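You operate a simulated robot arm through the tools that you are given. There is no shell and no other tool. Be economical: measure what you need, move in short steps, check, and stop when the job is done.

You are at the controls of a simulated robot arm. One attempt, no reset.

TASK
Wipe the crumbs and the tea ring off the table, then lay the red mat back.
Fine: the sponge is in the drawer and goes back there; the mat goes where the crumbs were.

The check looks at the end state, three seconds after you hand in, the way a careful person would. Anything else that was tipped, shoved, dropped, spilled or broken makes it a failure.

THE ROBOT
A 7-joint arm with a two-finger parallel gripper on a trunk, on a base that drives. Base frame: it is fixed to the floor where the robot stands at the start and does not move with it; the origin is under the middle of the robot, x ahead of it, y to its left, z up. Units: mm, rad, N and s.
With the tool pointing down near the work surface it reaches from about 200 to 740 mm from the robot's upright axis, wherever it stands. Its first joint turns from -2.897 to 2.897 rad. Places, roughly: side cupboard drawer [600, 100, 700]; crumbs on the table [300, 500, 800]; tea ring on the table [0, 900, 800]; inside of the side cupboard drawer [600, 100, 600]; bench place beside the side cupboard [200, 500, 800]. Payload 1.57 kg.
The tool frame sits at the grasp point between the pads (the TCP): z along the fingers, y along the line on which they close. The tips reach 30 mm beyond it. Largest opening 110 mm; finger width 24, thickness 12; the body of the gripper, 48 by 112 mm, starts 78 mm behind the TCP.
Orientation is that of the tool frame in the base frame, as a unit quaternion [x, y, z, w]. With the fingers straight down and closing along the base's y, the tool's x points along the base's -x, its y along +y and its z along -z.

THE INTERFACE
- The arm moves only by the tool jog_arm. Its argument "plan" is one flat list of numbers, 7 for each row, row after row: the shift along the tool's x, y, z in units of 250 mm (1.0 is 250 mm), then the turn, a rotation vector about the tool's x, y, z in units of 180 degrees (1.0 is 180 degrees), then the closure, from 0 (fully open) to 1 (shut). In form: [tx, ty, tz, rx, ry, rz, grip, tx, ty, tz, rx, ry, rz, grip, ...]. A call has 1 to 10 rows; each row is the pose to reach, as a shift and turn from the pose commanded when the call began, along the tool's axes at that moment. A call with a number of a shift or a turn outside -1 to 1 is refused whole. Each row takes 0.2 s and may step no farther than 50 mm and 0.15 rad from the row before; otherwise, or with a gripper value out of range, the whole call is refused. Where a pose cannot be reached the arm comes as near as it can. A force on the tool above 40 N (or 10 N above the force at the start of the call, whichever is more), or a blocked arm, ends the call early, and 0.2 s more pass. Each finger travels about 45 mm/s and halts on what it meets, pressing with about 42 N; the grip force reading is that of the motor and also rises with nothing between the fingers. The clock runs only during rows and for 0.2 s after the last one: add rows that repeat a pose to give the fingers time. The reply holds the time, the measured pose of the TCP, the force on the tool along the base axes, the opening and the grip force, in the units named above and with some noise.
- Cameras (640 x 400 px; columns grow to the right, rows downward): "scene" is now at [-18.9, 204.5, 1422.8]; the picture's right is [0.79, -0.62, 0.00], its down [-0.58, -0.73, -0.36] and it looks along [0.22, 0.28, -0.93] (base axes); focal length 237 px, centre (320, 200). "wrist" rides on the gripper at [70, 16, -141] in the tool frame; the picture's right is [-0.23, 0.97, 0.00], its down [-0.86, -0.20, -0.48] and it looks along [-0.47, -0.11, 0.88] (tool axes); focal length 222 px, centre (320, 200). There is no depth. A picture from a camera that has moved, and an enlarged one, comes with that camera's place and axes in the base frame and with its lens. The place of the scene camera against the robot may be out by one fixed shift of up to 25 mm in any direction.
- grab_frame(camera): a new picture of that camera. It takes no simulated time.
- slide_trunk(by): slides the trunk up (or, below 0, down) by that many mm; the arm and the scene camera ride with it, the base frame stays. It gives what a move gives, with no picture.
- base_move(legs): drives the robot by 1 to 6 legs, each [ahead, turn to the left] in mm and rad, along the robot's own axes; the way and the turn of a leg run together, so that a leg with both is an arc; at most 1500 mm and 3.142 rad a leg. The arm and the cameras ride along, it lands a little off, and it stops where it bumps. It gives what a move gives.
- head_to(pan, tilt): turns the head with the scene camera to pan (to the left, within 2.705 rad either way) and tilt (down, from -0.506 to 1.204), counted from straight ahead of the robot. It gives what a move gives.
- close_up(camera, box): a new picture of the part [left, top, right, bottom] of that camera's present view, enlarged. It takes no simulated time.
- hand_in(): hands the job in; it is judged then, once.

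Work in short steps. Places have to be worked out from the pictures, the camera data and where the tool is seen: move nearer, look again, correct. Check each grasp and each placing, and mend what went wrong. You have 120 turns and 98 pictures in all, those below and enlarged ones among them. Open the gripper and draw the arm clear of the work before you hand the job in, unless the task says otherwise; then end with one line.

The tools are called after "Request:" by a JSON object that holds its "op" and its "data". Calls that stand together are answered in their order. jog_arm: Moves the arm, as the interface text tells. Its arguments: {"type":"object","properties":{"plan":{"type":"array","items":{"type":"number"}}},"required":["plan"]} The other tools are called the same way: slide_trunk (by) slides the trunk up or down; base_move (legs) drives the base; head_to (pan, tilt) turns the head that bears the scene camera; grab_frame (camera) takes a picture; close_up (camera, box) takes an enlarged picture of a part of a camera's view; hand_in () hands the job in.

At the start:

```text
time_s: 0.0
tcp_pos: [117.2, 390.4, 963.9]
orientation: [0.0, 1.0, 0.0, 0.0]
ft_force: [-0.5, -0.1, -0.1]
width: 110.0
grip_force: 0.0
trunk travel left (down, up): [-400.0, 190.0]
robot x, y, heading: [1.8, -3.0, -0.001]
head pan, tilt: [0.904, 1.201]
```

scene: 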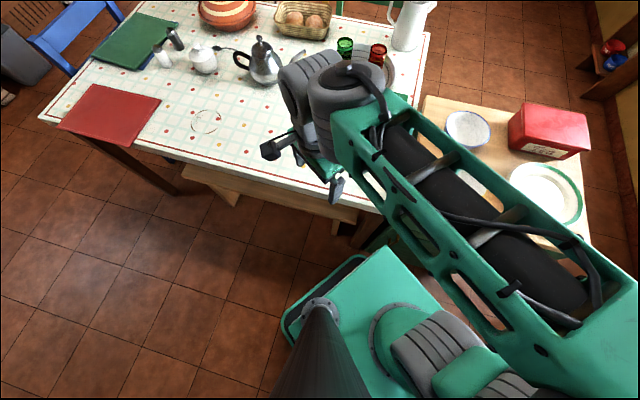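
wrist: 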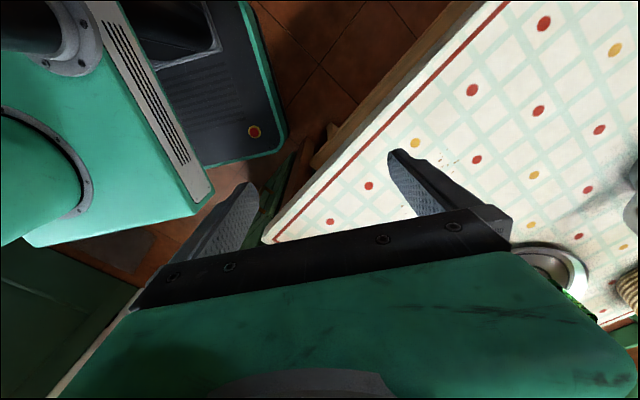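

The scene shows a table ahead-left and a cupboard to the right, mostly hidden by the arm. I turn the head to look toward the cupboard first.

Request:
{"op": "head_to", "data": {"pan": 0.1, "tilt": 0.9}}

Request:
{"op": "grab_frame", "data": {"camera": "scene"}}

```text
time_s: 1.1
tcp_pos: [116.7, 390.5, 964.5]
orientation: [0.0, 1.0, 0.0, 0.0]
ft_force: [0.5, 0.6, 0.0]
width: 110.0
grip_force: 0.0
trunk travel left (down, up): [-400.0, 190.0]
robot x, y, heading: [-1.6, -0.8, 0.001]
head pan, tilt: [0.099, 0.901]
```

```text
95 pictures are left
camera scene: at [21.7, 168.1, 1442.6], right [0.1, -0.99, 0.0], down [-0.78, -0.08, -0.62], along [0.62, 0.06, -0.78], focal length 237 px, centre (320, 200)
```

scene: 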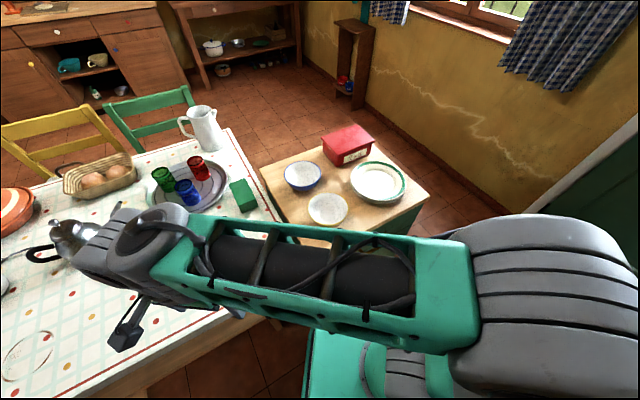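

The side cupboard stands ahead with dishes on it. Its front is behind the arm, and there is a green block on the table. I enlarge both areas and also look at the table.

Request:
{"op": "close_up", "data": {"camera": "scene", "box": [140, 120, 460, 320]}}

Request:
{"op": "close_up", "data": {"camera": "wrist", "box": [260, 0, 640, 240]}}

Request:
{"op": "head_to", "data": {"pan": 1.3, "tilt": 0.9}}

Request:
{"op": "grab_frame", "data": {"camera": "scene"}}

```text
2.00 times, centred on (300, 220) of scene
camera zoom: at [21.7, 168.1, 1442.6], right [0.1, -0.99, 0.0], down [-0.78, -0.08, -0.62], along [0.62, 0.06, -0.78], focal length 474 px, centre (360, 160)
```

zoom: 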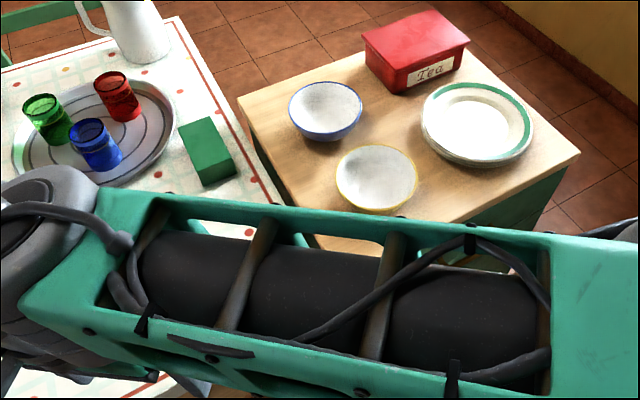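

```text
1.67 times, centred on (450, 120) of wrist
camera zoom: at [47.1, 407.3, 1104.8], right [0.23, 0.97, 0.0], down [0.86, -0.2, 0.48], along [0.47, -0.11, -0.88], focal length 370 px, centre (103, 333)
```

zoom: 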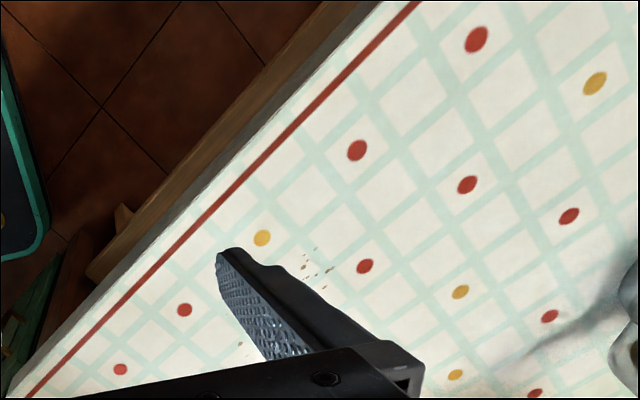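

```text
time_s: 2.5
tcp_pos: [118.4, 391.0, 962.7]
orientation: [0.0, 1.0, 0.0, 0.0]
ft_force: [0.2, 0.2, 0.2]
width: 110.0
grip_force: 0.1
trunk travel left (down, up): [-400.0, 190.0]
robot x, y, heading: [1.4, 1.0, 0.001]
head pan, tilt: [1.3, 0.901]
```

```text
92 pictures are left
camera scene: at [-33.2, 233.3, 1442.6], right [0.96, -0.27, 0.0], down [-0.21, -0.76, -0.62], along [0.17, 0.6, -0.78], focal length 237 px, centre (320, 200)
```

scene: 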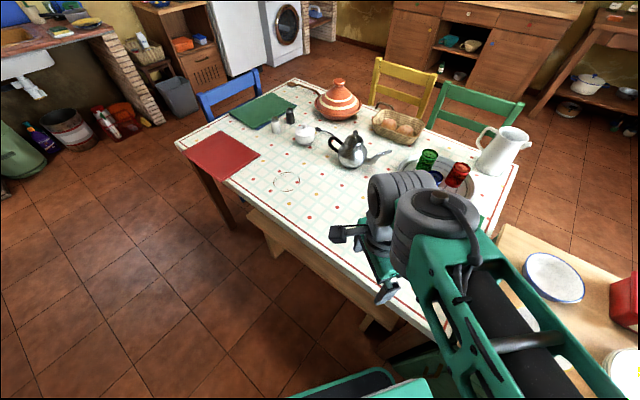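

The crumbs are on the table near (256, 635), and the cupboard is turned about 30° to my axes. I check what is behind the robot before backing off to see the cupboard front.

Request:
{"op": "head_to", "data": {"pan": 2.7, "tilt": 0.7}}

Request:
{"op": "grab_frame", "data": {"camera": "scene"}}

Request:
{"op": "head_to", "data": {"pan": -2.5, "tilt": 0.7}}

Request:
{"op": "grab_frame", "data": {"camera": "scene"}}

```text
time_s: 4.1
tcp_pos: [117.4, 390.5, 963.7]
orientation: [0.0, 1.0, -0.001, -0.001]
ft_force: [0.6, 0.1, -0.1]
width: 110.1
grip_force: 0.1
trunk travel left (down, up): [-400.0, 190.0]
robot x, y, heading: [-1.5, -1.1, -0.001]
head pan, tilt: [2.7, 0.7]
```

```text
91 pictures are left
camera scene: at [-130.2, 196.9, 1458.8], right [0.43, 0.9, 0.0], down [0.58, -0.28, -0.76], along [-0.69, 0.33, -0.64], focal length 237 px, centre (320, 200)
```

scene: 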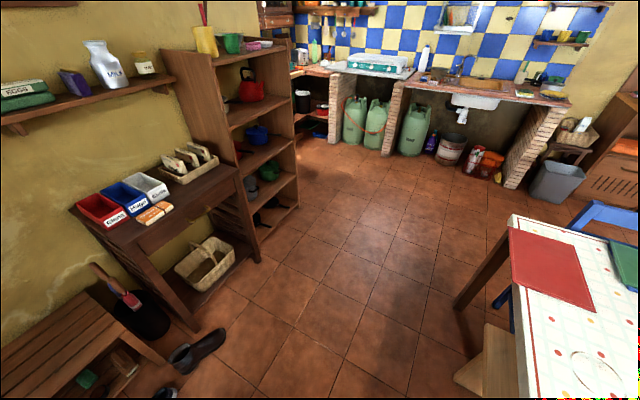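

```text
time_s: 8.1
tcp_pos: [117.4, 391.0, 964.8]
orientation: [0.0, 1.0, -0.001, 0.0]
ft_force: [-0.3, -0.5, -0.4]
width: 110.1
grip_force: 0.1
trunk travel left (down, up): [-400.0, 190.0]
robot x, y, heading: [-0.3, -3.9, 0.002]
head pan, tilt: [-2.499, 0.7]
```

```text
90 pictures are left
camera scene: at [-121.5, 109.6, 1458.8], right [-0.6, 0.8, 0.0], down [0.52, 0.39, -0.77], along [-0.61, -0.46, -0.64], focal length 237 px, centre (320, 200)
```

scene: 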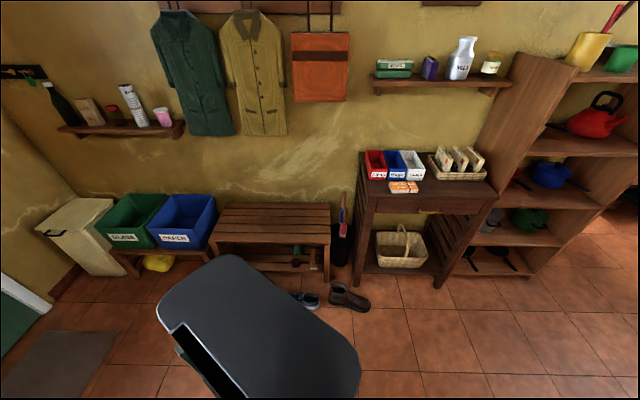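

There is more than half a metre of clear floor behind. I drive back 350 mm and look at the cupboard front.

Request:
{"op": "base_move", "data": {"legs": [[-350, 0]]}}

Request:
{"op": "head_to", "data": {"pan": -0.1, "tilt": 0.75}}

Request:
{"op": "grab_frame", "data": {"camera": "scene"}}

```text
time_s: 10.4
tcp_pos: [-229.9, 389.5, 964.3]
orientation: [-0.01, 1.0, -0.001, 0.0]
ft_force: [0.2, -0.1, -0.1]
width: 109.9
grip_force: 0.1
trunk travel left (down, up): [-400.0, 190.0]
robot x, y, heading: [-338.7, -1.2, 0.017]
head pan, tilt: [-2.499, 0.7]
```

```text
time_s: 12.6
tcp_pos: [-229.3, 389.5, 963.2]
orientation: [-0.009, 1.0, 0.0, 0.0]
ft_force: [0.3, -0.3, 0.4]
width: 110.0
grip_force: 0.0
trunk travel left (down, up): [-400.0, 190.0]
robot x, y, heading: [-340.6, -4.8, 0.019]
head pan, tilt: [-0.099, 0.75]
```

```text
89 pictures are left
camera scene: at [-312.4, 149.4, 1454.5], right [-0.08, -1.0, 0.0], down [-0.68, 0.05, -0.73], along [0.73, -0.06, -0.68], focal length 237 px, centre (320, 200)
```

scene: 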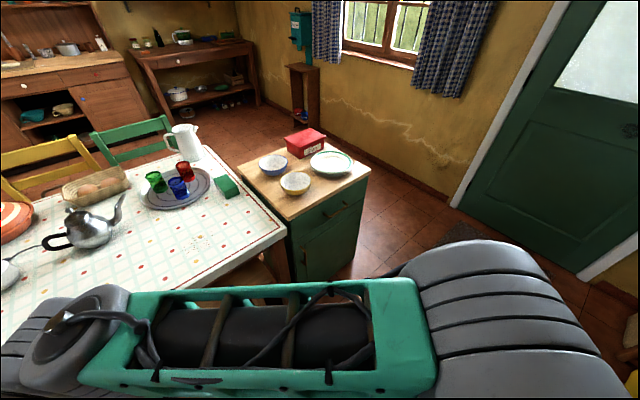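

Request:
{"op": "close_up", "data": {"camera": "scene", "box": [230, 120, 390, 290]}}

Request:
{"op": "close_up", "data": {"camera": "scene", "box": [0, 130, 320, 300]}}

```text
2.35 times, centred on (310, 205) of scene
camera zoom: at [-312.4, 149.4, 1454.5], right [-0.08, -1.0, 0.0], down [-0.68, 0.05, -0.73], along [0.73, -0.06, -0.68], focal length 558 px, centre (344, 188)
```

zoom: 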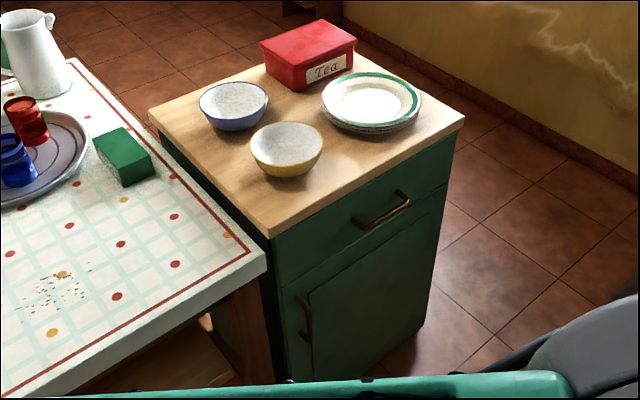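

```text
2.00 times, centred on (160, 215) of scene
camera zoom: at [-312.4, 149.4, 1454.5], right [-0.08, -1.0, 0.0], down [-0.68, 0.05, -0.73], along [0.73, -0.06, -0.68], focal length 474 px, centre (640, 170)
```

zoom: 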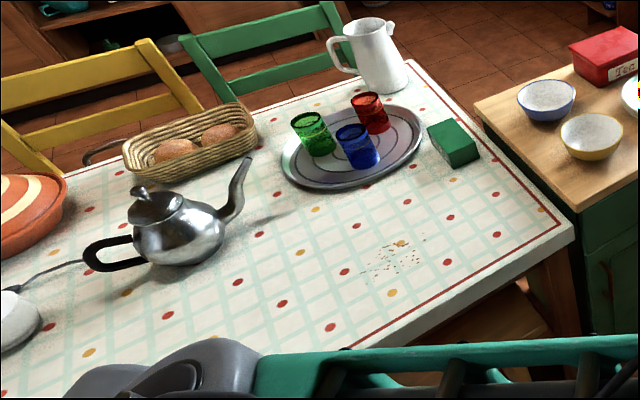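

Using two views, I put the table and cupboard tops at about z ≈ 798. The cupboard front normal is at heading about 36°, and the drawer handle is at about (407, 17, 723). I drive to a spot square in front of the drawer, about 650 mm from the handle.

Request:
{"op": "base_move", "data": {"legs": [[0, -1.04], [420, 0], [0, 1.65]]}}

Request:
{"op": "head_to", "data": {"pan": 0.0, "tilt": 0.8}}

Request:
{"op": "grab_frame", "data": {"camera": "scene"}}

```text
time_s: 21.6
tcp_pos: [-226.6, 24.6, 964.4]
orientation: [-0.289, 0.957, 0.0, 0.0]
ft_force: [-0.3, 0.2, -0.2]
width: 110.0
grip_force: 0.0
trunk travel left (down, up): [-400.0, 190.0]
robot x, y, heading: [-106.1, -365.3, 0.585]
head pan, tilt: [-0.099, 0.75]
```

```text
time_s: 22.3
tcp_pos: [-227.5, 25.9, 963.0]
orientation: [-0.289, 0.957, 0.0, 0.001]
ft_force: [-0.7, 0.4, 0.3]
width: 110.0
grip_force: 0.0
trunk travel left (down, up): [-400.0, 190.0]
robot x, y, heading: [-104.1, -364.8, 0.588]
head pan, tilt: [0.0, 0.799]
```

```text
86 pictures are left
camera scene: at [-169.3, -217.8, 1450.6], right [0.55, -0.83, 0.0], down [-0.6, -0.4, -0.7], along [0.58, 0.39, -0.72], focal length 237 px, centre (320, 200)
```

scene: 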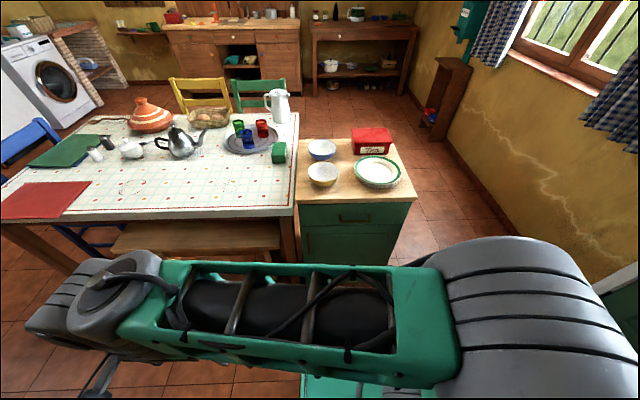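

The robot is nearly square to the cupboard. I zoom in to measure the handle and the table.

Request:
{"op": "close_up", "data": {"camera": "scene", "box": [280, 120, 440, 260]}}

Request:
{"op": "close_up", "data": {"camera": "scene", "box": [0, 80, 310, 270]}}

```text
2.86 times, centred on (360, 190) of scene
camera zoom: at [-169.3, -217.8, 1450.6], right [0.55, -0.83, 0.0], down [-0.6, -0.4, -0.7], along [0.58, 0.39, -0.72], focal length 677 px, centre (206, 229)
```

zoom: 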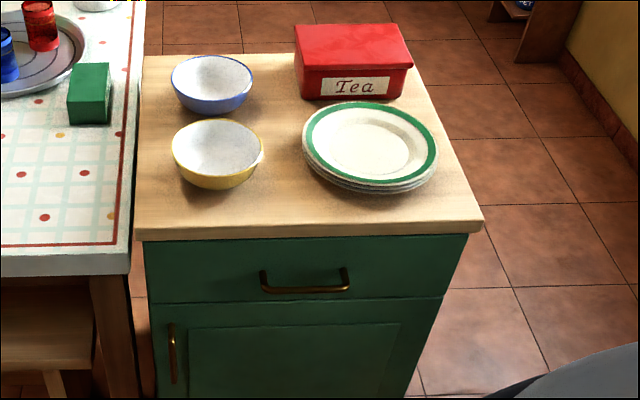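

```text
2.06 times, centred on (155, 175) of scene
camera zoom: at [-169.3, -217.8, 1450.6], right [0.55, -0.83, 0.0], down [-0.6, -0.4, -0.7], along [0.58, 0.39, -0.72], focal length 489 px, centre (661, 252)
```

zoom: 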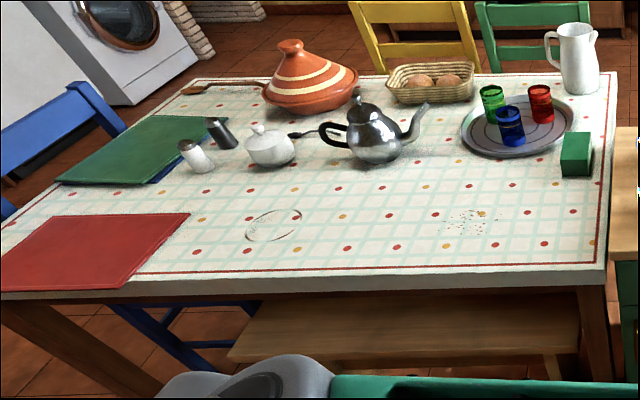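

The drawer handle bar is at about (409, 2, 705) and stands out about 40 mm. I plan to hook it with one open finger from above. I start by swinging the TCP forward while rotating the closing axis to the drawer direction.

Request:
{"op": "jog_arm", "data": {"plan": [-0.098, -0.088, 0, 0, 0, 0.0475, 0, -0.196, -0.176, 0, 0, 0, 0.095, 0, -0.294, -0.264, 0, 0, 0, 0.1425, 0, -0.392, -0.352, 0, 0, 0, 0.19, 0, -0.49, -0.44, 0, 0, 0, 0.2375, 0, -0.588, -0.528, 0, 0, 0, 0.285, 0, -0.686, -0.616, 0, 0, 0, 0.3325, 0, -0.784, -0.704, 0, 0, 0, 0.38, 0, -0.882, -0.792, 0, 0, 0, 0.4275, 0, -0.98, -0.88, 0, 0, 0, 0.475, 0]}}

```text
time_s: 24.5
tcp_pos: [100.2, -21.1, 963.9]
orientation: [0.438, 0.899, -0.001, 0.0]
ft_force: [0.6, 0.2, 0.3]
width: 110.1
grip_force: 0.1
trunk travel left (down, up): [-400.0, 190.0]
robot x, y, heading: [-101.6, -362.4, 0.593]
head pan, tilt: [0.0, 0.799]
```

The tool's y now points into the cupboard (heading 0.66). I move on to a point in front of and above the handle and look.

Request:
{"op": "jog_arm", "data": {"plan": [-0.137, 0.128, 0.0, 0, 0, 0, 0, -0.274, 0.257, 0, 0, 0, 0, 0, -0.41, 0.385, 0, 0, 0, 0, 0, -0.547, 0.514, 0, 0, 0, 0, 0, -0.684, 0.642, 0, 0, 0, 0, 0]}}

Request:
{"op": "grab_frame", "data": {"camera": "wrist"}}

Request:
{"op": "grab_frame", "data": {"camera": "scene"}}

```text
time_s: 25.7
tcp_pos: [328.1, -58.0, 965.3]
orientation: [0.437, 0.899, 0.001, 0.0]
ft_force: [0.1, -0.1, -0.1]
width: 110.2
grip_force: 0.0
trunk travel left (down, up): [-400.0, 190.0]
robot x, y, heading: [-104.0, -364.2, 0.588]
head pan, tilt: [0.0, 0.799]
```

```text
83 pictures are left
camera wrist: at [297.5, 6.9, 1105.9], right [0.91, 0.42, 0.0], down [0.37, -0.8, 0.48], along [0.2, -0.43, -0.88], focal length 222 px, centre (320, 200)
```

wrist: 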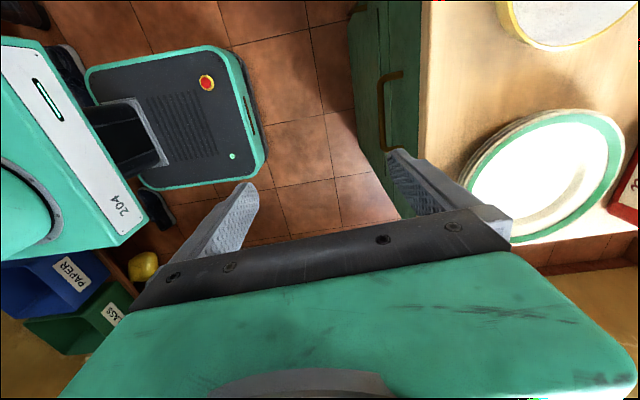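

```text
82 pictures are left
camera scene: at [-169.2, -217.9, 1450.5], right [0.56, -0.83, 0.0], down [-0.6, -0.4, -0.7], along [0.58, 0.39, -0.72], focal length 237 px, centre (320, 200)
```

scene: 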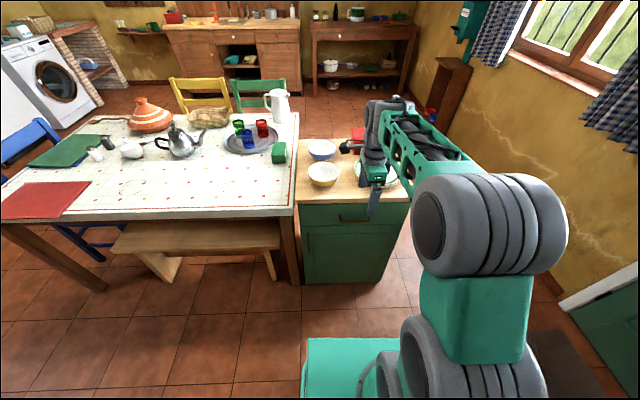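

The wrist view puts the bar at about (411, 3, 705) and the drawer face about 40 mm behind it, which agrees with the scene estimate. I move above the gap and come down to z ≈ 830, then look again.

Request:
{"op": "jog_arm", "data": {"plan": [-0.004, 0.115, 0, 0, 0, 0, 0, -0.008, 0.231, 0, 0, 0, 0, 0, -0.008, 0.231, 0.18, 0, 0, 0, 0, -0.008, 0.231, 0.36, 0, 0, 0, 0, -0.008, 0.231, 0.52, 0, 0, 0, 0]}}

Request:
{"op": "grab_frame", "data": {"camera": "wrist"}}

Request:
{"op": "close_up", "data": {"camera": "scene", "box": [300, 130, 440, 260]}}

```text
time_s: 26.9
tcp_pos: [377.4, -21.2, 835.0]
orientation: [0.436, 0.9, 0.0, 0.001]
ft_force: [-0.4, -0.3, -0.1]
width: 110.1
grip_force: 0.0
trunk travel left (down, up): [-400.0, 190.0]
robot x, y, heading: [-106.4, -364.1, 0.587]
head pan, tilt: [0.0, 0.799]
```

```text
81 pictures are left
camera wrist: at [347.5, 43.1, 975.4], right [0.91, 0.42, 0.0], down [0.37, -0.8, 0.48], along [0.2, -0.43, -0.88], focal length 222 px, centre (320, 200)
```

wrist: 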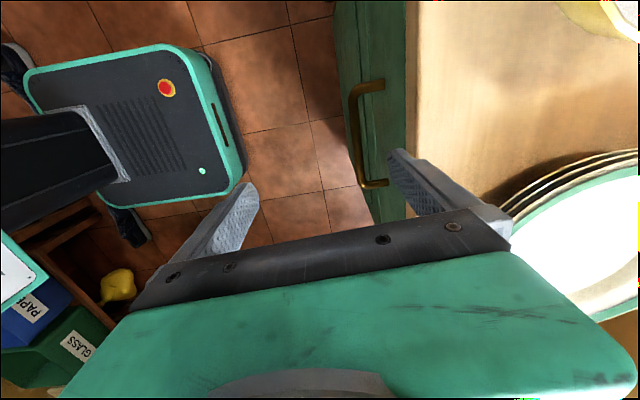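

```text
3.08 times, centred on (370, 195) of scene
camera zoom: at [-169.2, -217.8, 1450.6], right [0.56, -0.83, 0.0], down [-0.6, -0.4, -0.7], along [0.58, 0.39, -0.72], focal length 729 px, centre (166, 215)
```

zoom: 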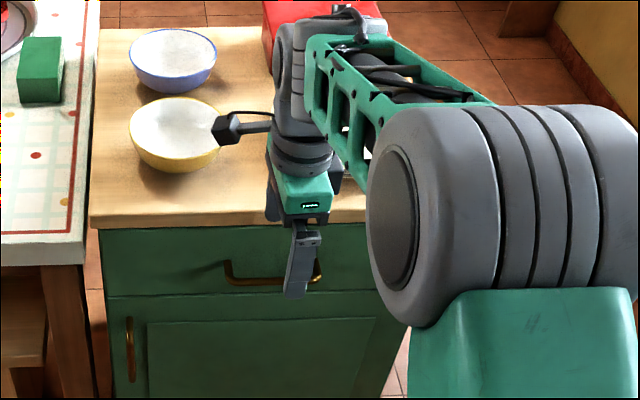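

Projecting the finger tip down, it lands between the bar and the drawer face with a slight bias to the bar. I shift 4 mm inward and lower to hook.

Request:
{"op": "jog_arm", "data": {"plan": [0, 0.016, 0.15, 0, 0, 0, 0, 0, 0.016, 0.3, 0, 0, 0, 0, 0, 0.016, 0.4, 0, 0, 0, 0, 0, 0.016, 0.488, 0, 0, 0, 0]}}

Request:
{"op": "close_up", "data": {"camera": "wrist", "box": [240, 40, 480, 240]}}

```text
time_s: 27.9
tcp_pos: [382.0, -18.8, 711.9]
orientation: [0.437, 0.9, 0.0, 0.001]
ft_force: [0.5, -0.5, 0.5]
width: 110.1
grip_force: 0.1
trunk travel left (down, up): [-400.0, 190.0]
robot x, y, heading: [-106.3, -363.2, 0.593]
head pan, tilt: [0.0, 0.799]
```

```text
2.00 times, centred on (360, 140) of wrist
camera zoom: at [351.2, 46.4, 852.8], right [0.91, 0.42, 0.0], down [0.37, -0.8, 0.48], along [0.2, -0.43, -0.88], focal length 444 px, centre (240, 320)
```

zoom: 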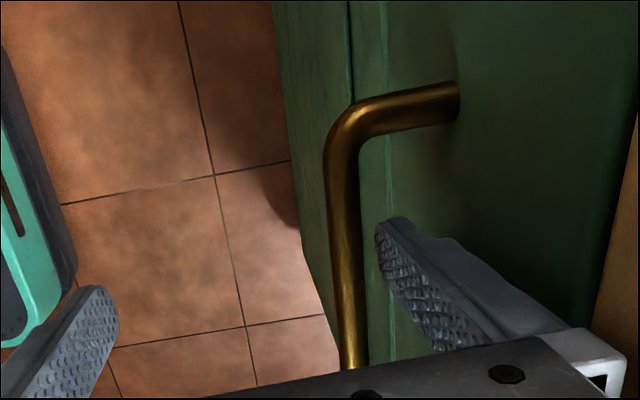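

The finger sits behind the bar. I pull the drawer outward slowly and check that it follows.

Request:
{"op": "jog_arm", "data": {"plan": [0, -0.04, 0, 0, 0, 0, 0, 0, -0.08, 0, 0, 0, 0, 0, 0, -0.14, 0, 0, 0, 0, 0, 0, -0.2, 0, 0, 0, 0, 0, 0, -0.26, 0, 0, 0, 0, 0, 0, -0.32, 0, 0, 0, 0, 0, 0, -0.38, 0, 0, 0, 0, 0]}}

Request:
{"op": "grab_frame", "data": {"camera": "wrist"}}

Request:
{"op": "close_up", "data": {"camera": "scene", "box": [240, 120, 440, 280]}}

```text
time_s: 29.5
tcp_pos: [308.1, -79.5, 713.1]
orientation: [0.436, 0.9, 0.001, 0.0]
ft_force: [0.2, -0.4, 0.3]
width: 110.0
grip_force: 0.1
trunk travel left (down, up): [-400.0, 190.0]
robot x, y, heading: [-106.8, -367.0, 0.588]
head pan, tilt: [0.0, 0.799]
```

```text
78 pictures are left
camera wrist: at [277.8, -14.5, 852.6], right [0.91, 0.42, 0.0], down [0.37, -0.8, 0.48], along [0.2, -0.43, -0.88], focal length 222 px, centre (320, 200)
```

wrist: 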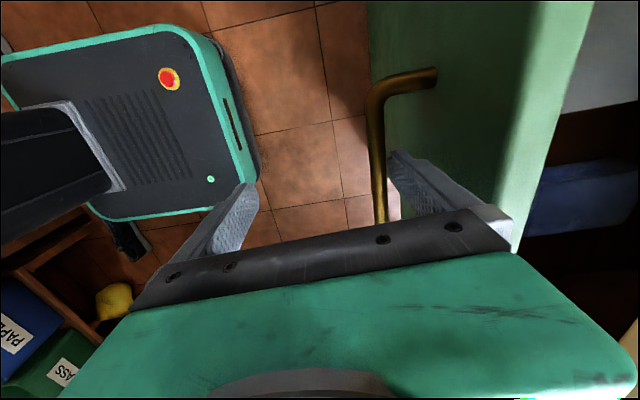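

```text
2.50 times, centred on (340, 200) of scene
camera zoom: at [-169.3, -217.8, 1450.6], right [0.56, -0.83, 0.0], down [-0.6, -0.4, -0.7], along [0.58, 0.39, -0.72], focal length 592 px, centre (270, 200)
```

zoom: 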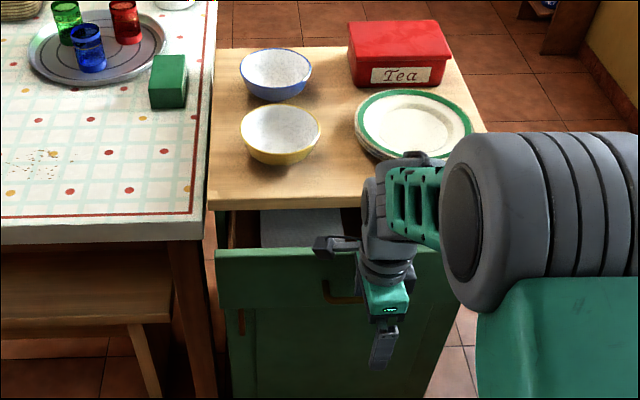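

The drawer is open about 85 mm with something inside. I keep pulling another 140 mm.

Request:
{"op": "jog_arm", "data": {"plan": [0, -0.08, 0, 0, 0, 0, 0, 0, -0.16, 0, 0, 0, 0, 0, 0, -0.24, 0, 0, 0, 0, 0, 0, -0.32, 0, 0, 0, 0, 0, 0, -0.4, 0, 0, 0, 0, 0, 0, -0.48, 0, 0, 0, 0, 0, 0, -0.56, 0, 0, 0, 0, 0]}}

Request:
{"op": "close_up", "data": {"camera": "scene", "box": [240, 150, 440, 310]}}

```text
time_s: 31.1
tcp_pos: [196.7, -164.4, 711.3]
orientation: [0.437, 0.899, 0.0, -0.001]
ft_force: [0.0, 0.0, 0.1]
width: 109.9
grip_force: 0.0
trunk travel left (down, up): [-400.0, 190.0]
robot x, y, heading: [-107.1, -363.6, 0.591]
head pan, tilt: [0.0, 0.799]
```

```text
2.50 times, centred on (340, 230) of scene
camera zoom: at [-169.2, -217.8, 1450.6], right [0.56, -0.83, 0.0], down [-0.6, -0.4, -0.7], along [0.58, 0.39, -0.72], focal length 592 px, centre (270, 125)
```

zoom: 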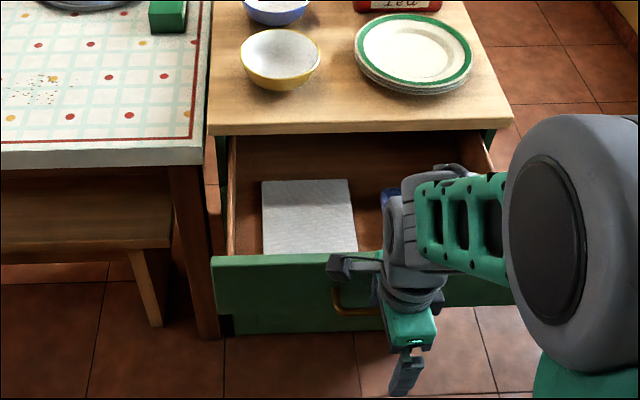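

The drawer is open about 220 mm. It holds a white cloth and something blue. I lift the finger out and look in from above.

Request:
{"op": "jog_arm", "data": {"plan": [0, 0.02, 0, 0, 0, 0, 0, 0, 0.02, -0.18, 0, 0, 0, 0, 0, 0.02, -0.36, 0, 0, 0, 0, 0, 0.02, -0.54, 0, 0, 0, 0, 0, 0.02, -0.72, 0, 0, 0, 0, 0.1, 0.02, -0.88, 0, 0, 0, 0]}}

Request:
{"op": "grab_frame", "data": {"camera": "wrist"}}

Request:
{"op": "grab_frame", "data": {"camera": "scene"}}

```text
time_s: 32.5
tcp_pos: [182.7, -139.3, 932.3]
orientation: [0.437, 0.899, 0.0, -0.001]
ft_force: [-0.1, -0.5, 0.3]
width: 110.0
grip_force: 0.1
trunk travel left (down, up): [-400.0, 190.0]
robot x, y, heading: [-108.9, -365.1, 0.585]
head pan, tilt: [0.0, 0.799]
```

```text
75 pictures are left
camera wrist: at [152.3, -74.7, 1073.2], right [0.91, 0.42, 0.0], down [0.37, -0.79, 0.48], along [0.2, -0.43, -0.88], focal length 222 px, centre (320, 200)
```

wrist: 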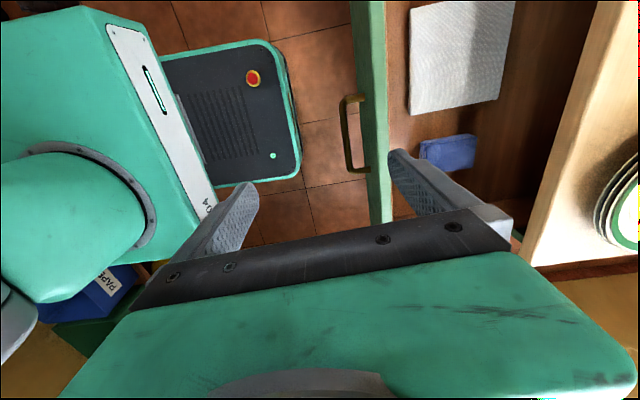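

```text
74 pictures are left
camera scene: at [-169.1, -217.9, 1450.5], right [0.56, -0.83, 0.0], down [-0.6, -0.4, -0.7], along [0.58, 0.39, -0.72], focal length 237 px, centre (320, 200)
```

scene: 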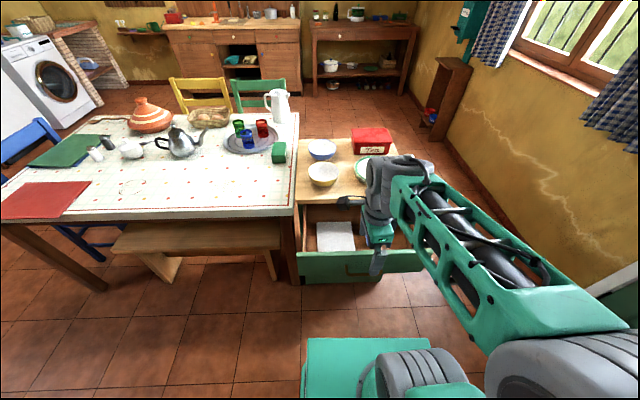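

Request:
{"op": "close_up", "data": {"camera": "wrist", "box": [370, 0, 610, 250]}}

```text
1.60 times, centred on (490, 125) of wrist
camera zoom: at [152.3, -74.7, 1073.2], right [0.91, 0.42, 0.0], down [0.37, -0.79, 0.48], along [0.2, -0.43, -0.88], focal length 355 px, centre (48, 320)
```

zoom: 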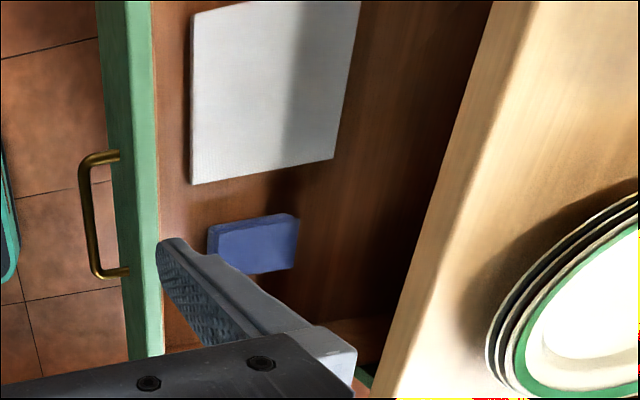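

The blue sponge is at about (413, -82, 675), lying beside a white cloth. I rotate the gripper back so it closes across the drawer, and move over the sponge to look.

Request:
{"op": "jog_arm", "data": {"plan": [-0.0386, 0.083, 0.013, 0, 0, -0.0475, 0, -0.0772, 0.166, 0.026, 0, 0, -0.095, 0, -0.1158, 0.249, 0.039, 0, 0, -0.1425, 0, -0.1544, 0.332, 0.052, 0, 0, -0.19, 0, -0.193, 0.415, 0.065, 0, 0, -0.2375, 0, -0.2316, 0.498, 0.078, 0, 0, -0.285, 0, -0.27, 0.581, 0.091, 0, 0, -0.3325, 0, -0.309, 0.664, 0.104, 0, 0, -0.38, 0, -0.347, 0.747, 0.117, 0, 0, -0.4275, 0, -0.386, 0.828, 0.13, 0, 0, -0.475, 0]}}

Request:
{"op": "grab_frame", "data": {"camera": "wrist"}}

```text
time_s: 34.7
tcp_pos: [406.2, -89.5, 900.6]
orientation: [-0.292, 0.957, -0.001, 0.0]
ft_force: [0.2, -0.1, 0.8]
width: 110.2
grip_force: 0.0
trunk travel left (down, up): [-400.0, 190.0]
robot x, y, heading: [-111.2, -363.8, 0.591]
head pan, tilt: [0.0, 0.799]
```

```text
72 pictures are left
camera wrist: at [339.3, -114.6, 1041.6], right [-0.35, 0.94, 0.0], down [0.82, 0.31, 0.48], along [0.45, 0.17, -0.88], focal length 222 px, centre (320, 200)
```

wrist: 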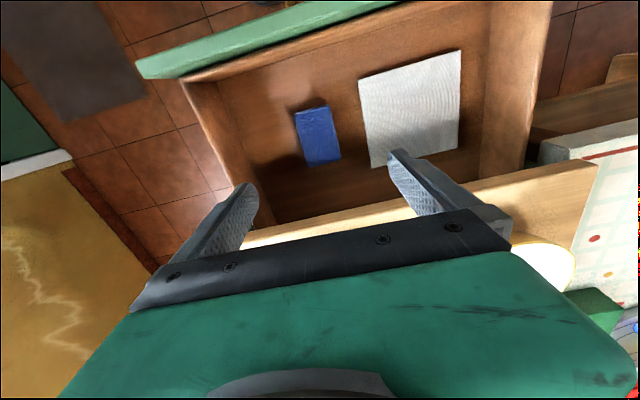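

The sponge is 91 × 55 mm at about (420, -86), and its long axis matches my tool heading. I narrow the opening to 80 mm to miss the white cloth, centre over the sponge and come down partway.

Request:
{"op": "jog_arm", "data": {"plan": [-0.054, -0.02, 0.1, 0, 0, 0, 0.27, -0.054, -0.02, 0.25, 0, 0, 0, 0.27, -0.054, -0.02, 0.4, 0, 0, 0, 0.27, -0.054, -0.02, 0.54, 0, 0, 0, 0.27, -0.054, -0.02, 0.54, 0, 0, 0, 0.27]}}

Request:
{"op": "grab_frame", "data": {"camera": "wrist"}}

```text
time_s: 35.9
tcp_pos: [419.6, -87.3, 763.7]
orientation: [-0.289, 0.957, -0.001, 0.0]
ft_force: [0.3, 0.9, -0.3]
width: 80.4
grip_force: 0.0
trunk travel left (down, up): [-400.0, 190.0]
robot x, y, heading: [-107.2, -364.7, 0.587]
head pan, tilt: [0.0, 0.799]
```

```text
71 pictures are left
camera wrist: at [353.1, -111.7, 905.6], right [-0.35, 0.94, 0.0], down [0.82, 0.31, 0.48], along [0.45, 0.17, -0.88], focal length 222 px, centre (320, 200)
```

wrist: 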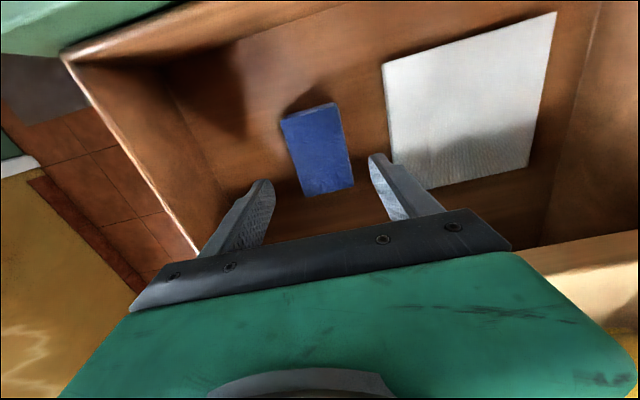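

The sponge is well centred. I lower to TCP z = 700 and look from the side.

Request:
{"op": "jog_arm", "data": {"plan": [0, 0, 0.1, 0, 0, 0, 0.27, 0, 0, 0.18, 0, 0, 0, 0.27, 0, 0, 0.252, 0, 0, 0, 0.27]}}

Request:
{"op": "close_up", "data": {"camera": "wrist", "box": [200, 80, 440, 260]}}

```text
time_s: 36.7
tcp_pos: [419.8, -86.2, 702.5]
orientation: [-0.289, 0.957, 0.0, 0.0]
ft_force: [-0.3, 0.3, -0.3]
width: 80.3
grip_force: 0.1
trunk travel left (down, up): [-400.0, 190.0]
robot x, y, heading: [-106.8, -362.4, 0.587]
head pan, tilt: [0.0, 0.799]
```

```text
2.22 times, centred on (320, 170) of wrist
camera zoom: at [353.8, -111.0, 843.1], right [-0.35, 0.94, 0.0], down [0.82, 0.31, 0.48], along [0.45, 0.17, -0.88], focal length 494 px, centre (320, 267)
```

zoom: 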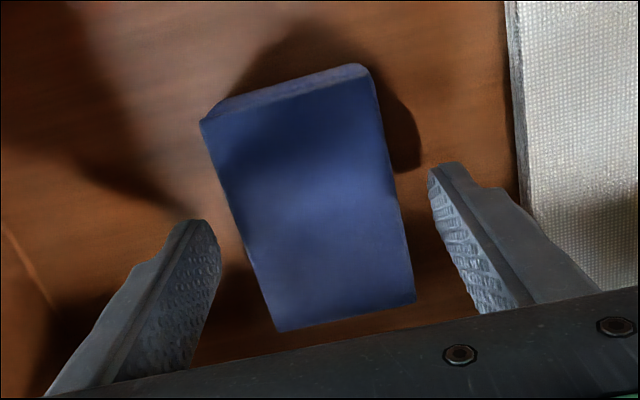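

The sponge is centred, about 30 mm thick or a bit more. I go down 14 mm more and close on its sides.

Request:
{"op": "jog_arm", "data": {"plan": [0, 0, 0.03, 0, 0, 0, 0.27, 0, 0, 0.055, 0, 0, 0, 0.27, 0, 0, 0.055, 0, 0, 0, 0.6, 0, 0, 0.055, 0, 0, 0, 0.6, 0, 0, 0.055, 0, 0, 0, 0.6, 0, 0, 0.055, 0, 0, 0, 0.6]}}

Request:
{"op": "close_up", "data": {"camera": "wrist", "box": [200, 80, 440, 260]}}

```text
time_s: 38.1
tcp_pos: [419.7, -85.3, 688.0]
orientation: [-0.29, 0.957, 0.0, 0.0]
ft_force: [0.1, 0.3, -0.6]
width: 58.9
grip_force: 39.1
trunk travel left (down, up): [-400.0, 190.0]
robot x, y, heading: [-104.3, -365.2, 0.584]
head pan, tilt: [0.0, 0.799]
```

```text
2.22 times, centred on (320, 170) of wrist
camera zoom: at [353.2, -110.4, 829.5], right [-0.35, 0.94, 0.0], down [0.82, 0.31, 0.48], along [0.45, 0.17, -0.88], focal length 494 px, centre (320, 267)
```

zoom: 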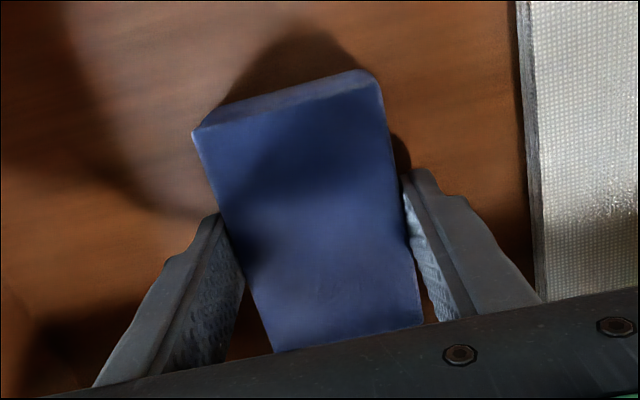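

Gripped at 59 mm wide with 39 N. I lift it straight up and check.

Request:
{"op": "jog_arm", "data": {"plan": [0, 0, -0.1, 0, 0, 0, 0.6, 0, 0, -0.25, 0, 0, 0, 0.6, 0, 0, -0.4, 0, 0, 0, 0.6, 0, 0, -0.55, 0, 0, 0, 0.6, 0, 0, -0.7, 0, 0, 0, 0.6, 0, 0, -0.85, 0, 0, 0, 0.6, 0, 0, -1.0, 0, 0, 0, 0.6]}}

Request:
{"op": "grab_frame", "data": {"camera": "wrist"}}

Request:
{"op": "grab_frame", "data": {"camera": "scene"}}

```text
time_s: 39.7
tcp_pos: [419.6, -85.1, 935.6]
orientation: [-0.289, 0.957, 0.0, -0.001]
ft_force: [0.0, 0.7, -0.7]
width: 58.3
grip_force: 41.9
trunk travel left (down, up): [-400.0, 190.0]
robot x, y, heading: [-108.8, -364.2, 0.591]
head pan, tilt: [0.0, 0.799]
```

```text
68 pictures are left
camera wrist: at [353.1, -111.0, 1076.6], right [-0.35, 0.94, 0.0], down [0.82, 0.31, 0.48], along [0.45, 0.17, -0.88], focal length 222 px, centre (320, 200)
```

wrist: 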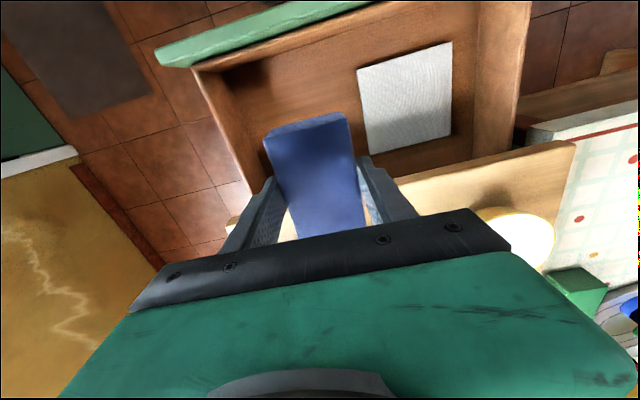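

```text
67 pictures are left
camera scene: at [-169.2, -217.8, 1450.5], right [0.56, -0.83, 0.0], down [-0.6, -0.4, -0.7], along [0.58, 0.39, -0.72], focal length 237 px, centre (320, 200)
```

scene: 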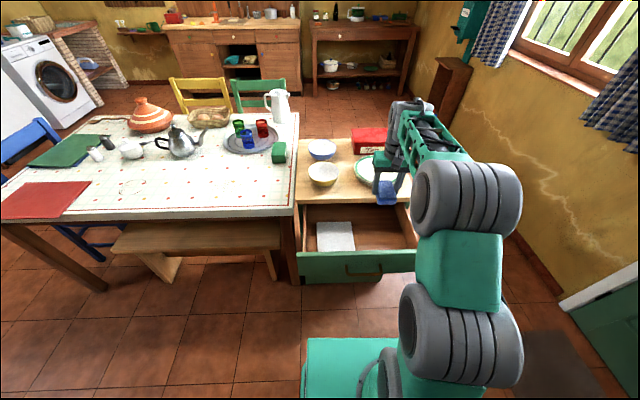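

The sponge is held. Before driving along the table I draw the arm in toward the robot and up a little, so nothing sweeps over the tableware.

Request:
{"op": "jog_arm", "data": {"plan": [0.16, 0, -0.05, 0, 0, 0, 0.6, 0.32, 0, -0.1, 0, 0, 0, 0.6, 0.48, 0, -0.15, 0, 0, 0, 0.6, 0.64, 0, -0.2, 0, 0, 0, 0.6, 0.8, 0, -0.2, 0, 0, 0, 0.6]}}

Request:
{"op": "base_move", "data": {"legs": [[0, 1.313], [753, 0], [0, -1.251]]}}

Request:
{"op": "head_to", "data": {"pan": 0.3, "tilt": 0.9}}

Request:
{"op": "grab_frame", "data": {"camera": "scene"}}

```text
time_s: 40.9
tcp_pos: [253.9, -198.4, 990.7]
orientation: [-0.289, 0.957, 0.0, -0.001]
ft_force: [0.0, 0.5, -0.3]
width: 58.5
grip_force: 42.5
trunk travel left (down, up): [-400.0, 190.0]
robot x, y, heading: [-105.6, -366.6, 0.594]
head pan, tilt: [0.0, 0.799]
```

```text
time_s: 51.1
tcp_pos: [28.2, 516.2, 990.8]
orientation: [-0.313, 0.95, 0.0, 0.0]
ft_force: [-0.3, -0.3, -0.1]
width: 58.4
grip_force: 42.1
trunk travel left (down, up): [-400.0, 190.0]
robot x, y, heading: [-324.6, 333.5, 0.635]
head pan, tilt: [0.0, 0.799]
```

```text
time_s: 51.9
tcp_pos: [28.1, 515.3, 990.4]
orientation: [-0.314, 0.949, 0.0, 0.0]
ft_force: [0.0, -0.2, -0.7]
width: 58.4
grip_force: 41.8
trunk travel left (down, up): [-400.0, 190.0]
robot x, y, heading: [-320.8, 332.0, 0.642]
head pan, tilt: [0.3, 0.901]
```

```text
66 pictures are left
camera scene: at [-413.0, 487.5, 1442.7], right [0.81, -0.59, 0.0], down [-0.46, -0.63, -0.62], along [0.37, 0.5, -0.78], focal length 237 px, centre (320, 200)
```

scene: 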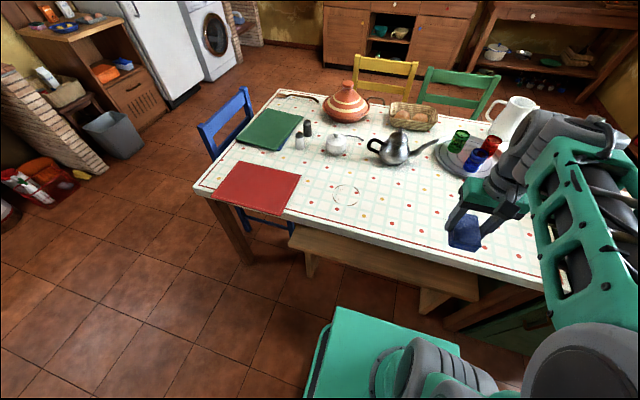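

I am now beside the table. I check the wrist view for the crumbs, and zoom in on the ring and mat.

Request:
{"op": "grab_frame", "data": {"camera": "wrist"}}

Request:
{"op": "close_up", "data": {"camera": "scene", "box": [190, 80, 390, 240]}}

Request:
{"op": "close_up", "data": {"camera": "scene", "box": [360, 80, 560, 300]}}

```text
65 pictures are left
camera wrist: at [-37.7, 487.4, 1131.4], right [-0.4, 0.92, 0.0], down [0.81, 0.35, 0.48], along [0.44, 0.19, -0.88], focal length 222 px, centre (320, 200)
```

wrist: 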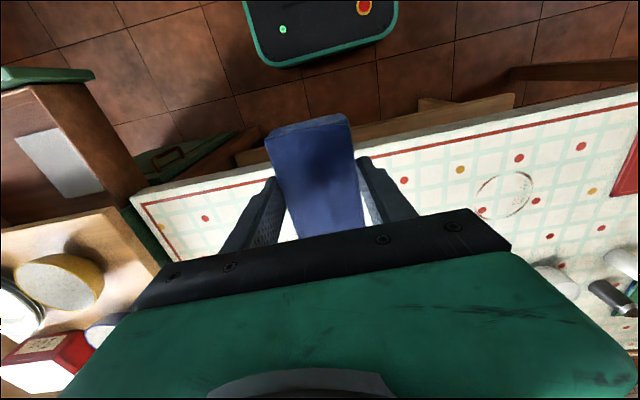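

```text
2.50 times, centred on (290, 160) of scene
camera zoom: at [-413.0, 487.5, 1442.7], right [0.81, -0.59, 0.0], down [-0.46, -0.63, -0.62], along [0.37, 0.5, -0.78], focal length 592 px, centre (395, 300)
```

zoom: 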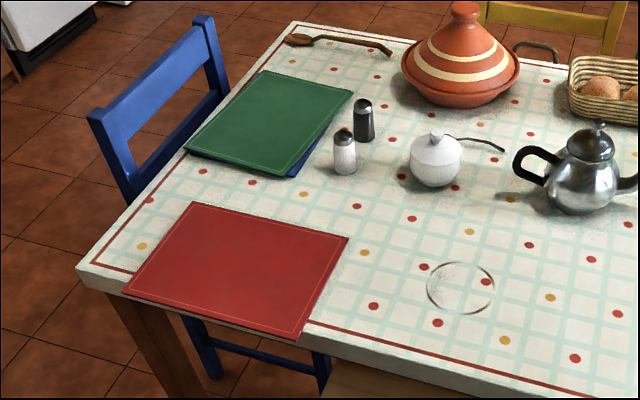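

```text
1.82 times, centred on (460, 190) of scene
camera zoom: at [-413.0, 487.5, 1442.7], right [0.81, -0.59, 0.0], down [-0.46, -0.63, -0.62], along [0.37, 0.5, -0.78], focal length 431 px, centre (66, 218)
```

zoom: 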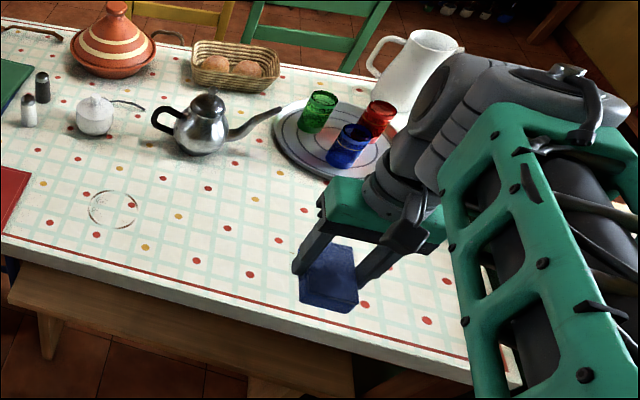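

The table top triangulates to z ≈ 750. The crumbs are at about (246, 549), spread roughly 130 × 110 mm, and the ring is at about (2, 890), 105 mm across. The mat slightly overhangs the front edge. I move to the left side of the crumbs at z ≈ 880.

Request:
{"op": "jog_arm", "data": {"plan": [-0.13, -0.014, 0.08, 0, 0, 0, 0.6, -0.26, -0.028, 0.16, 0, 0, 0, 0.6, -0.39, -0.042, 0.24, 0, 0, 0, 0.6, -0.53, -0.056, 0.34, 0, 0, 0, 0.6, -0.66, -0.07, 0.44, 0, 0, 0, 0.6]}}

Request:
{"op": "grab_frame", "data": {"camera": "wrist"}}

Request:
{"op": "close_up", "data": {"camera": "scene", "box": [360, 80, 600, 300]}}

```text
time_s: 53.1
tcp_pos: [170.1, 602.1, 877.7]
orientation: [-0.314, 0.949, 0.0, -0.001]
ft_force: [0.4, -0.2, -0.8]
width: 58.3
grip_force: 42.0
trunk travel left (down, up): [-400.0, 190.0]
robot x, y, heading: [-325.6, 334.4, 0.639]
head pan, tilt: [0.3, 0.901]
```

```text
62 pictures are left
camera wrist: at [103.6, 573.2, 1019.5], right [-0.4, 0.92, 0.0], down [0.81, 0.35, 0.48], along [0.44, 0.19, -0.88], focal length 222 px, centre (320, 200)
```

wrist: 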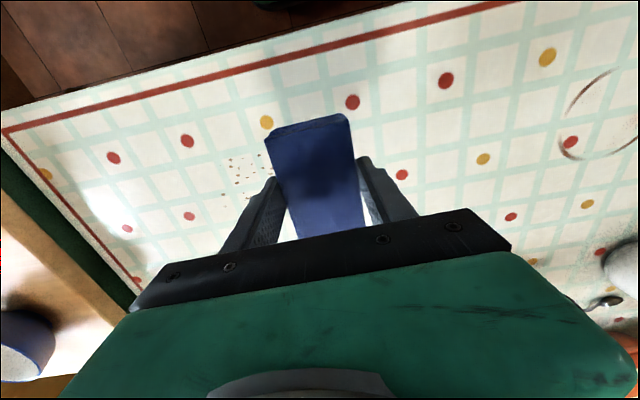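

```text
1.82 times, centred on (480, 190) of scene
camera zoom: at [-412.9, 487.5, 1442.7], right [0.81, -0.59, 0.0], down [-0.46, -0.63, -0.62], along [0.37, 0.5, -0.78], focal length 431 px, centre (29, 218)
```

zoom: 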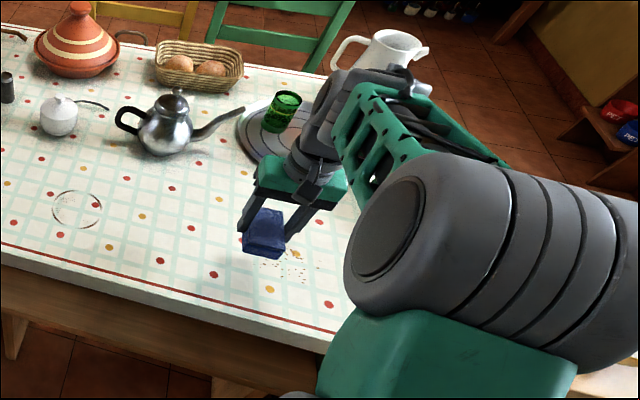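

The crumbs are to the right of the sponge. I lower in fine steps to find the contact height.

Request:
{"op": "jog_arm", "data": {"plan": [0, 0, 0.15, 0, 0, 0, 0.6, 0, 0, 0.27, 0, 0, 0, 0.6, 0, 0, 0.29, 0, 0, 0, 0.6, 0, 0, 0.31, 0, 0, 0, 0.6, 0, 0, 0.32, 0, 0, 0, 0.6]}}

Request:
{"op": "close_up", "data": {"camera": "scene", "box": [420, 140, 540, 240]}}

```text
time_s: 54.3
tcp_pos: [171.2, 601.0, 799.1]
orientation: [-0.314, 0.95, -0.001, 0.0]
ft_force: [-0.2, -0.5, -0.5]
width: 58.7
grip_force: 41.7
trunk travel left (down, up): [-400.0, 190.0]
robot x, y, heading: [-326.3, 329.9, 0.637]
head pan, tilt: [0.3, 0.901]
```

```text
4.00 times, centred on (480, 190) of scene
camera zoom: at [-413.0, 487.5, 1442.6], right [0.81, -0.59, 0.0], down [-0.46, -0.63, -0.62], along [0.37, 0.5, -0.78], focal length 948 px, centre (-320, 240)
```

zoom: 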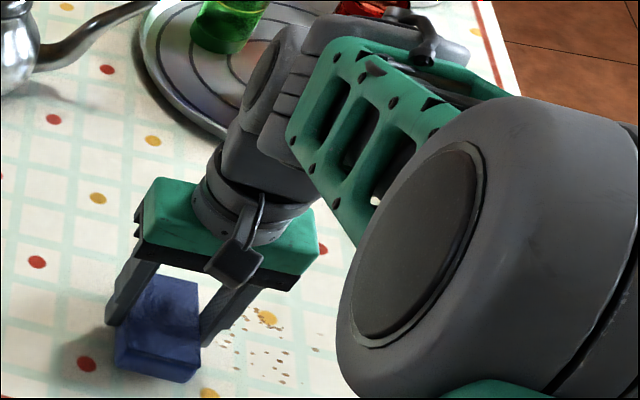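

No contact yet, and the shadow gap is small. I continue in 2.5 mm steps.

Request:
{"op": "jog_arm", "data": {"plan": [0, 0, 0.01, 0, 0, 0, 0.6, 0, 0, 0.02, 0, 0, 0, 0.6, 0, 0, 0.03, 0, 0, 0, 0.6]}}

```text
time_s: 55.1
tcp_pos: [171.7, 600.3, 792.3]
orientation: [-0.313, 0.95, -0.001, 0.0]
ft_force: [0.5, -0.6, 0.0]
width: 58.5
grip_force: 42.5
trunk travel left (down, up): [-400.0, 190.0]
robot x, y, heading: [-318.7, 331.2, 0.638]
head pan, tilt: [0.3, 0.901]
```

Request:
{"op": "jog_arm", "data": {"plan": [0, 0, 0.01, 0, 0, 0, 0.6, 0, 0, 0.02, 0, 0, 0, 0.6, 0, 0, 0.03, 0, 0, 0, 0.6]}}

```text
time_s: 56.0
tcp_pos: [172.9, 600.2, 791.2]
orientation: [-0.315, 0.949, 0.0, 0.006]
ft_force: [-0.3, -1.3, 15.2]
width: 58.7
grip_force: 42.9
trunk travel left (down, up): [-400.0, 190.0]
robot x, y, heading: [-320.7, 332.2, 0.636]
head pan, tilt: [0.3, 0.901]
stopped in row 3: the force on the tool passed its limit (the readings are from after the stop); the commanded pose is now the measured one
```

Contact at TCP z ≈ 791 with 15 N. I wipe the first stroke to the right across the crumbs with very light relief.

Request:
{"op": "jog_arm", "data": {"plan": [0, -0.1, -0.001, 0, 0, 0, 0.6, 0, -0.2, -0.001, 0, 0, 0, 0.6, 0, -0.3, -0.001, 0, 0, 0, 0.6, 0, -0.4, -0.001, 0, 0, 0, 0.6, 0, -0.5, -0.001, 0, 0, 0, 0.6, 0, -0.6, -0.001, 0, 0, 0, 0.6, 0, -0.7, -0.001, 0, 0, 0, 0.6]}}

Request:
{"op": "grab_frame", "data": {"camera": "wrist"}}

Request:
{"op": "close_up", "data": {"camera": "scene", "box": [420, 140, 560, 260]}}

```text
time_s: 57.6
tcp_pos: [274.9, 461.3, 790.2]
orientation: [-0.315, 0.949, 0.0, 0.005]
ft_force: [-5.0, 7.6, 27.1]
width: 58.5
grip_force: 42.2
trunk travel left (down, up): [-400.0, 190.0]
robot x, y, heading: [-326.1, 332.0, 0.636]
head pan, tilt: [0.3, 0.901]
```

```text
59 pictures are left
camera wrist: at [207.6, 431.3, 930.6], right [-0.4, 0.92, 0.0], down [0.8, 0.35, 0.49], along [0.45, 0.19, -0.87], focal length 222 px, centre (320, 200)
```

wrist: 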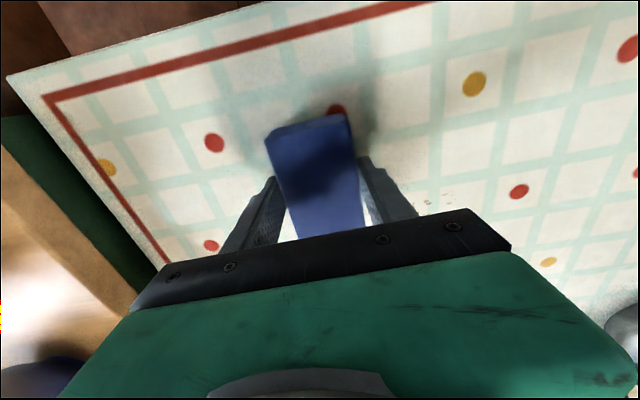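

```text
3.33 times, centred on (490, 200) of scene
camera zoom: at [-416.1, 487.7, 1442.7], right [0.81, -0.59, 0.0], down [-0.46, -0.63, -0.62], along [0.37, 0.5, -0.78], focal length 790 px, centre (-247, 200)
```

zoom: 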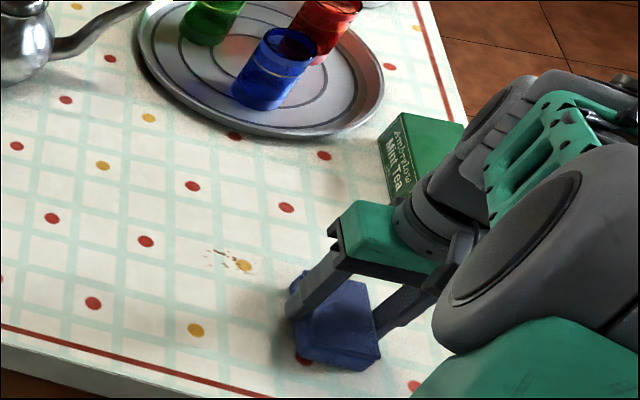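

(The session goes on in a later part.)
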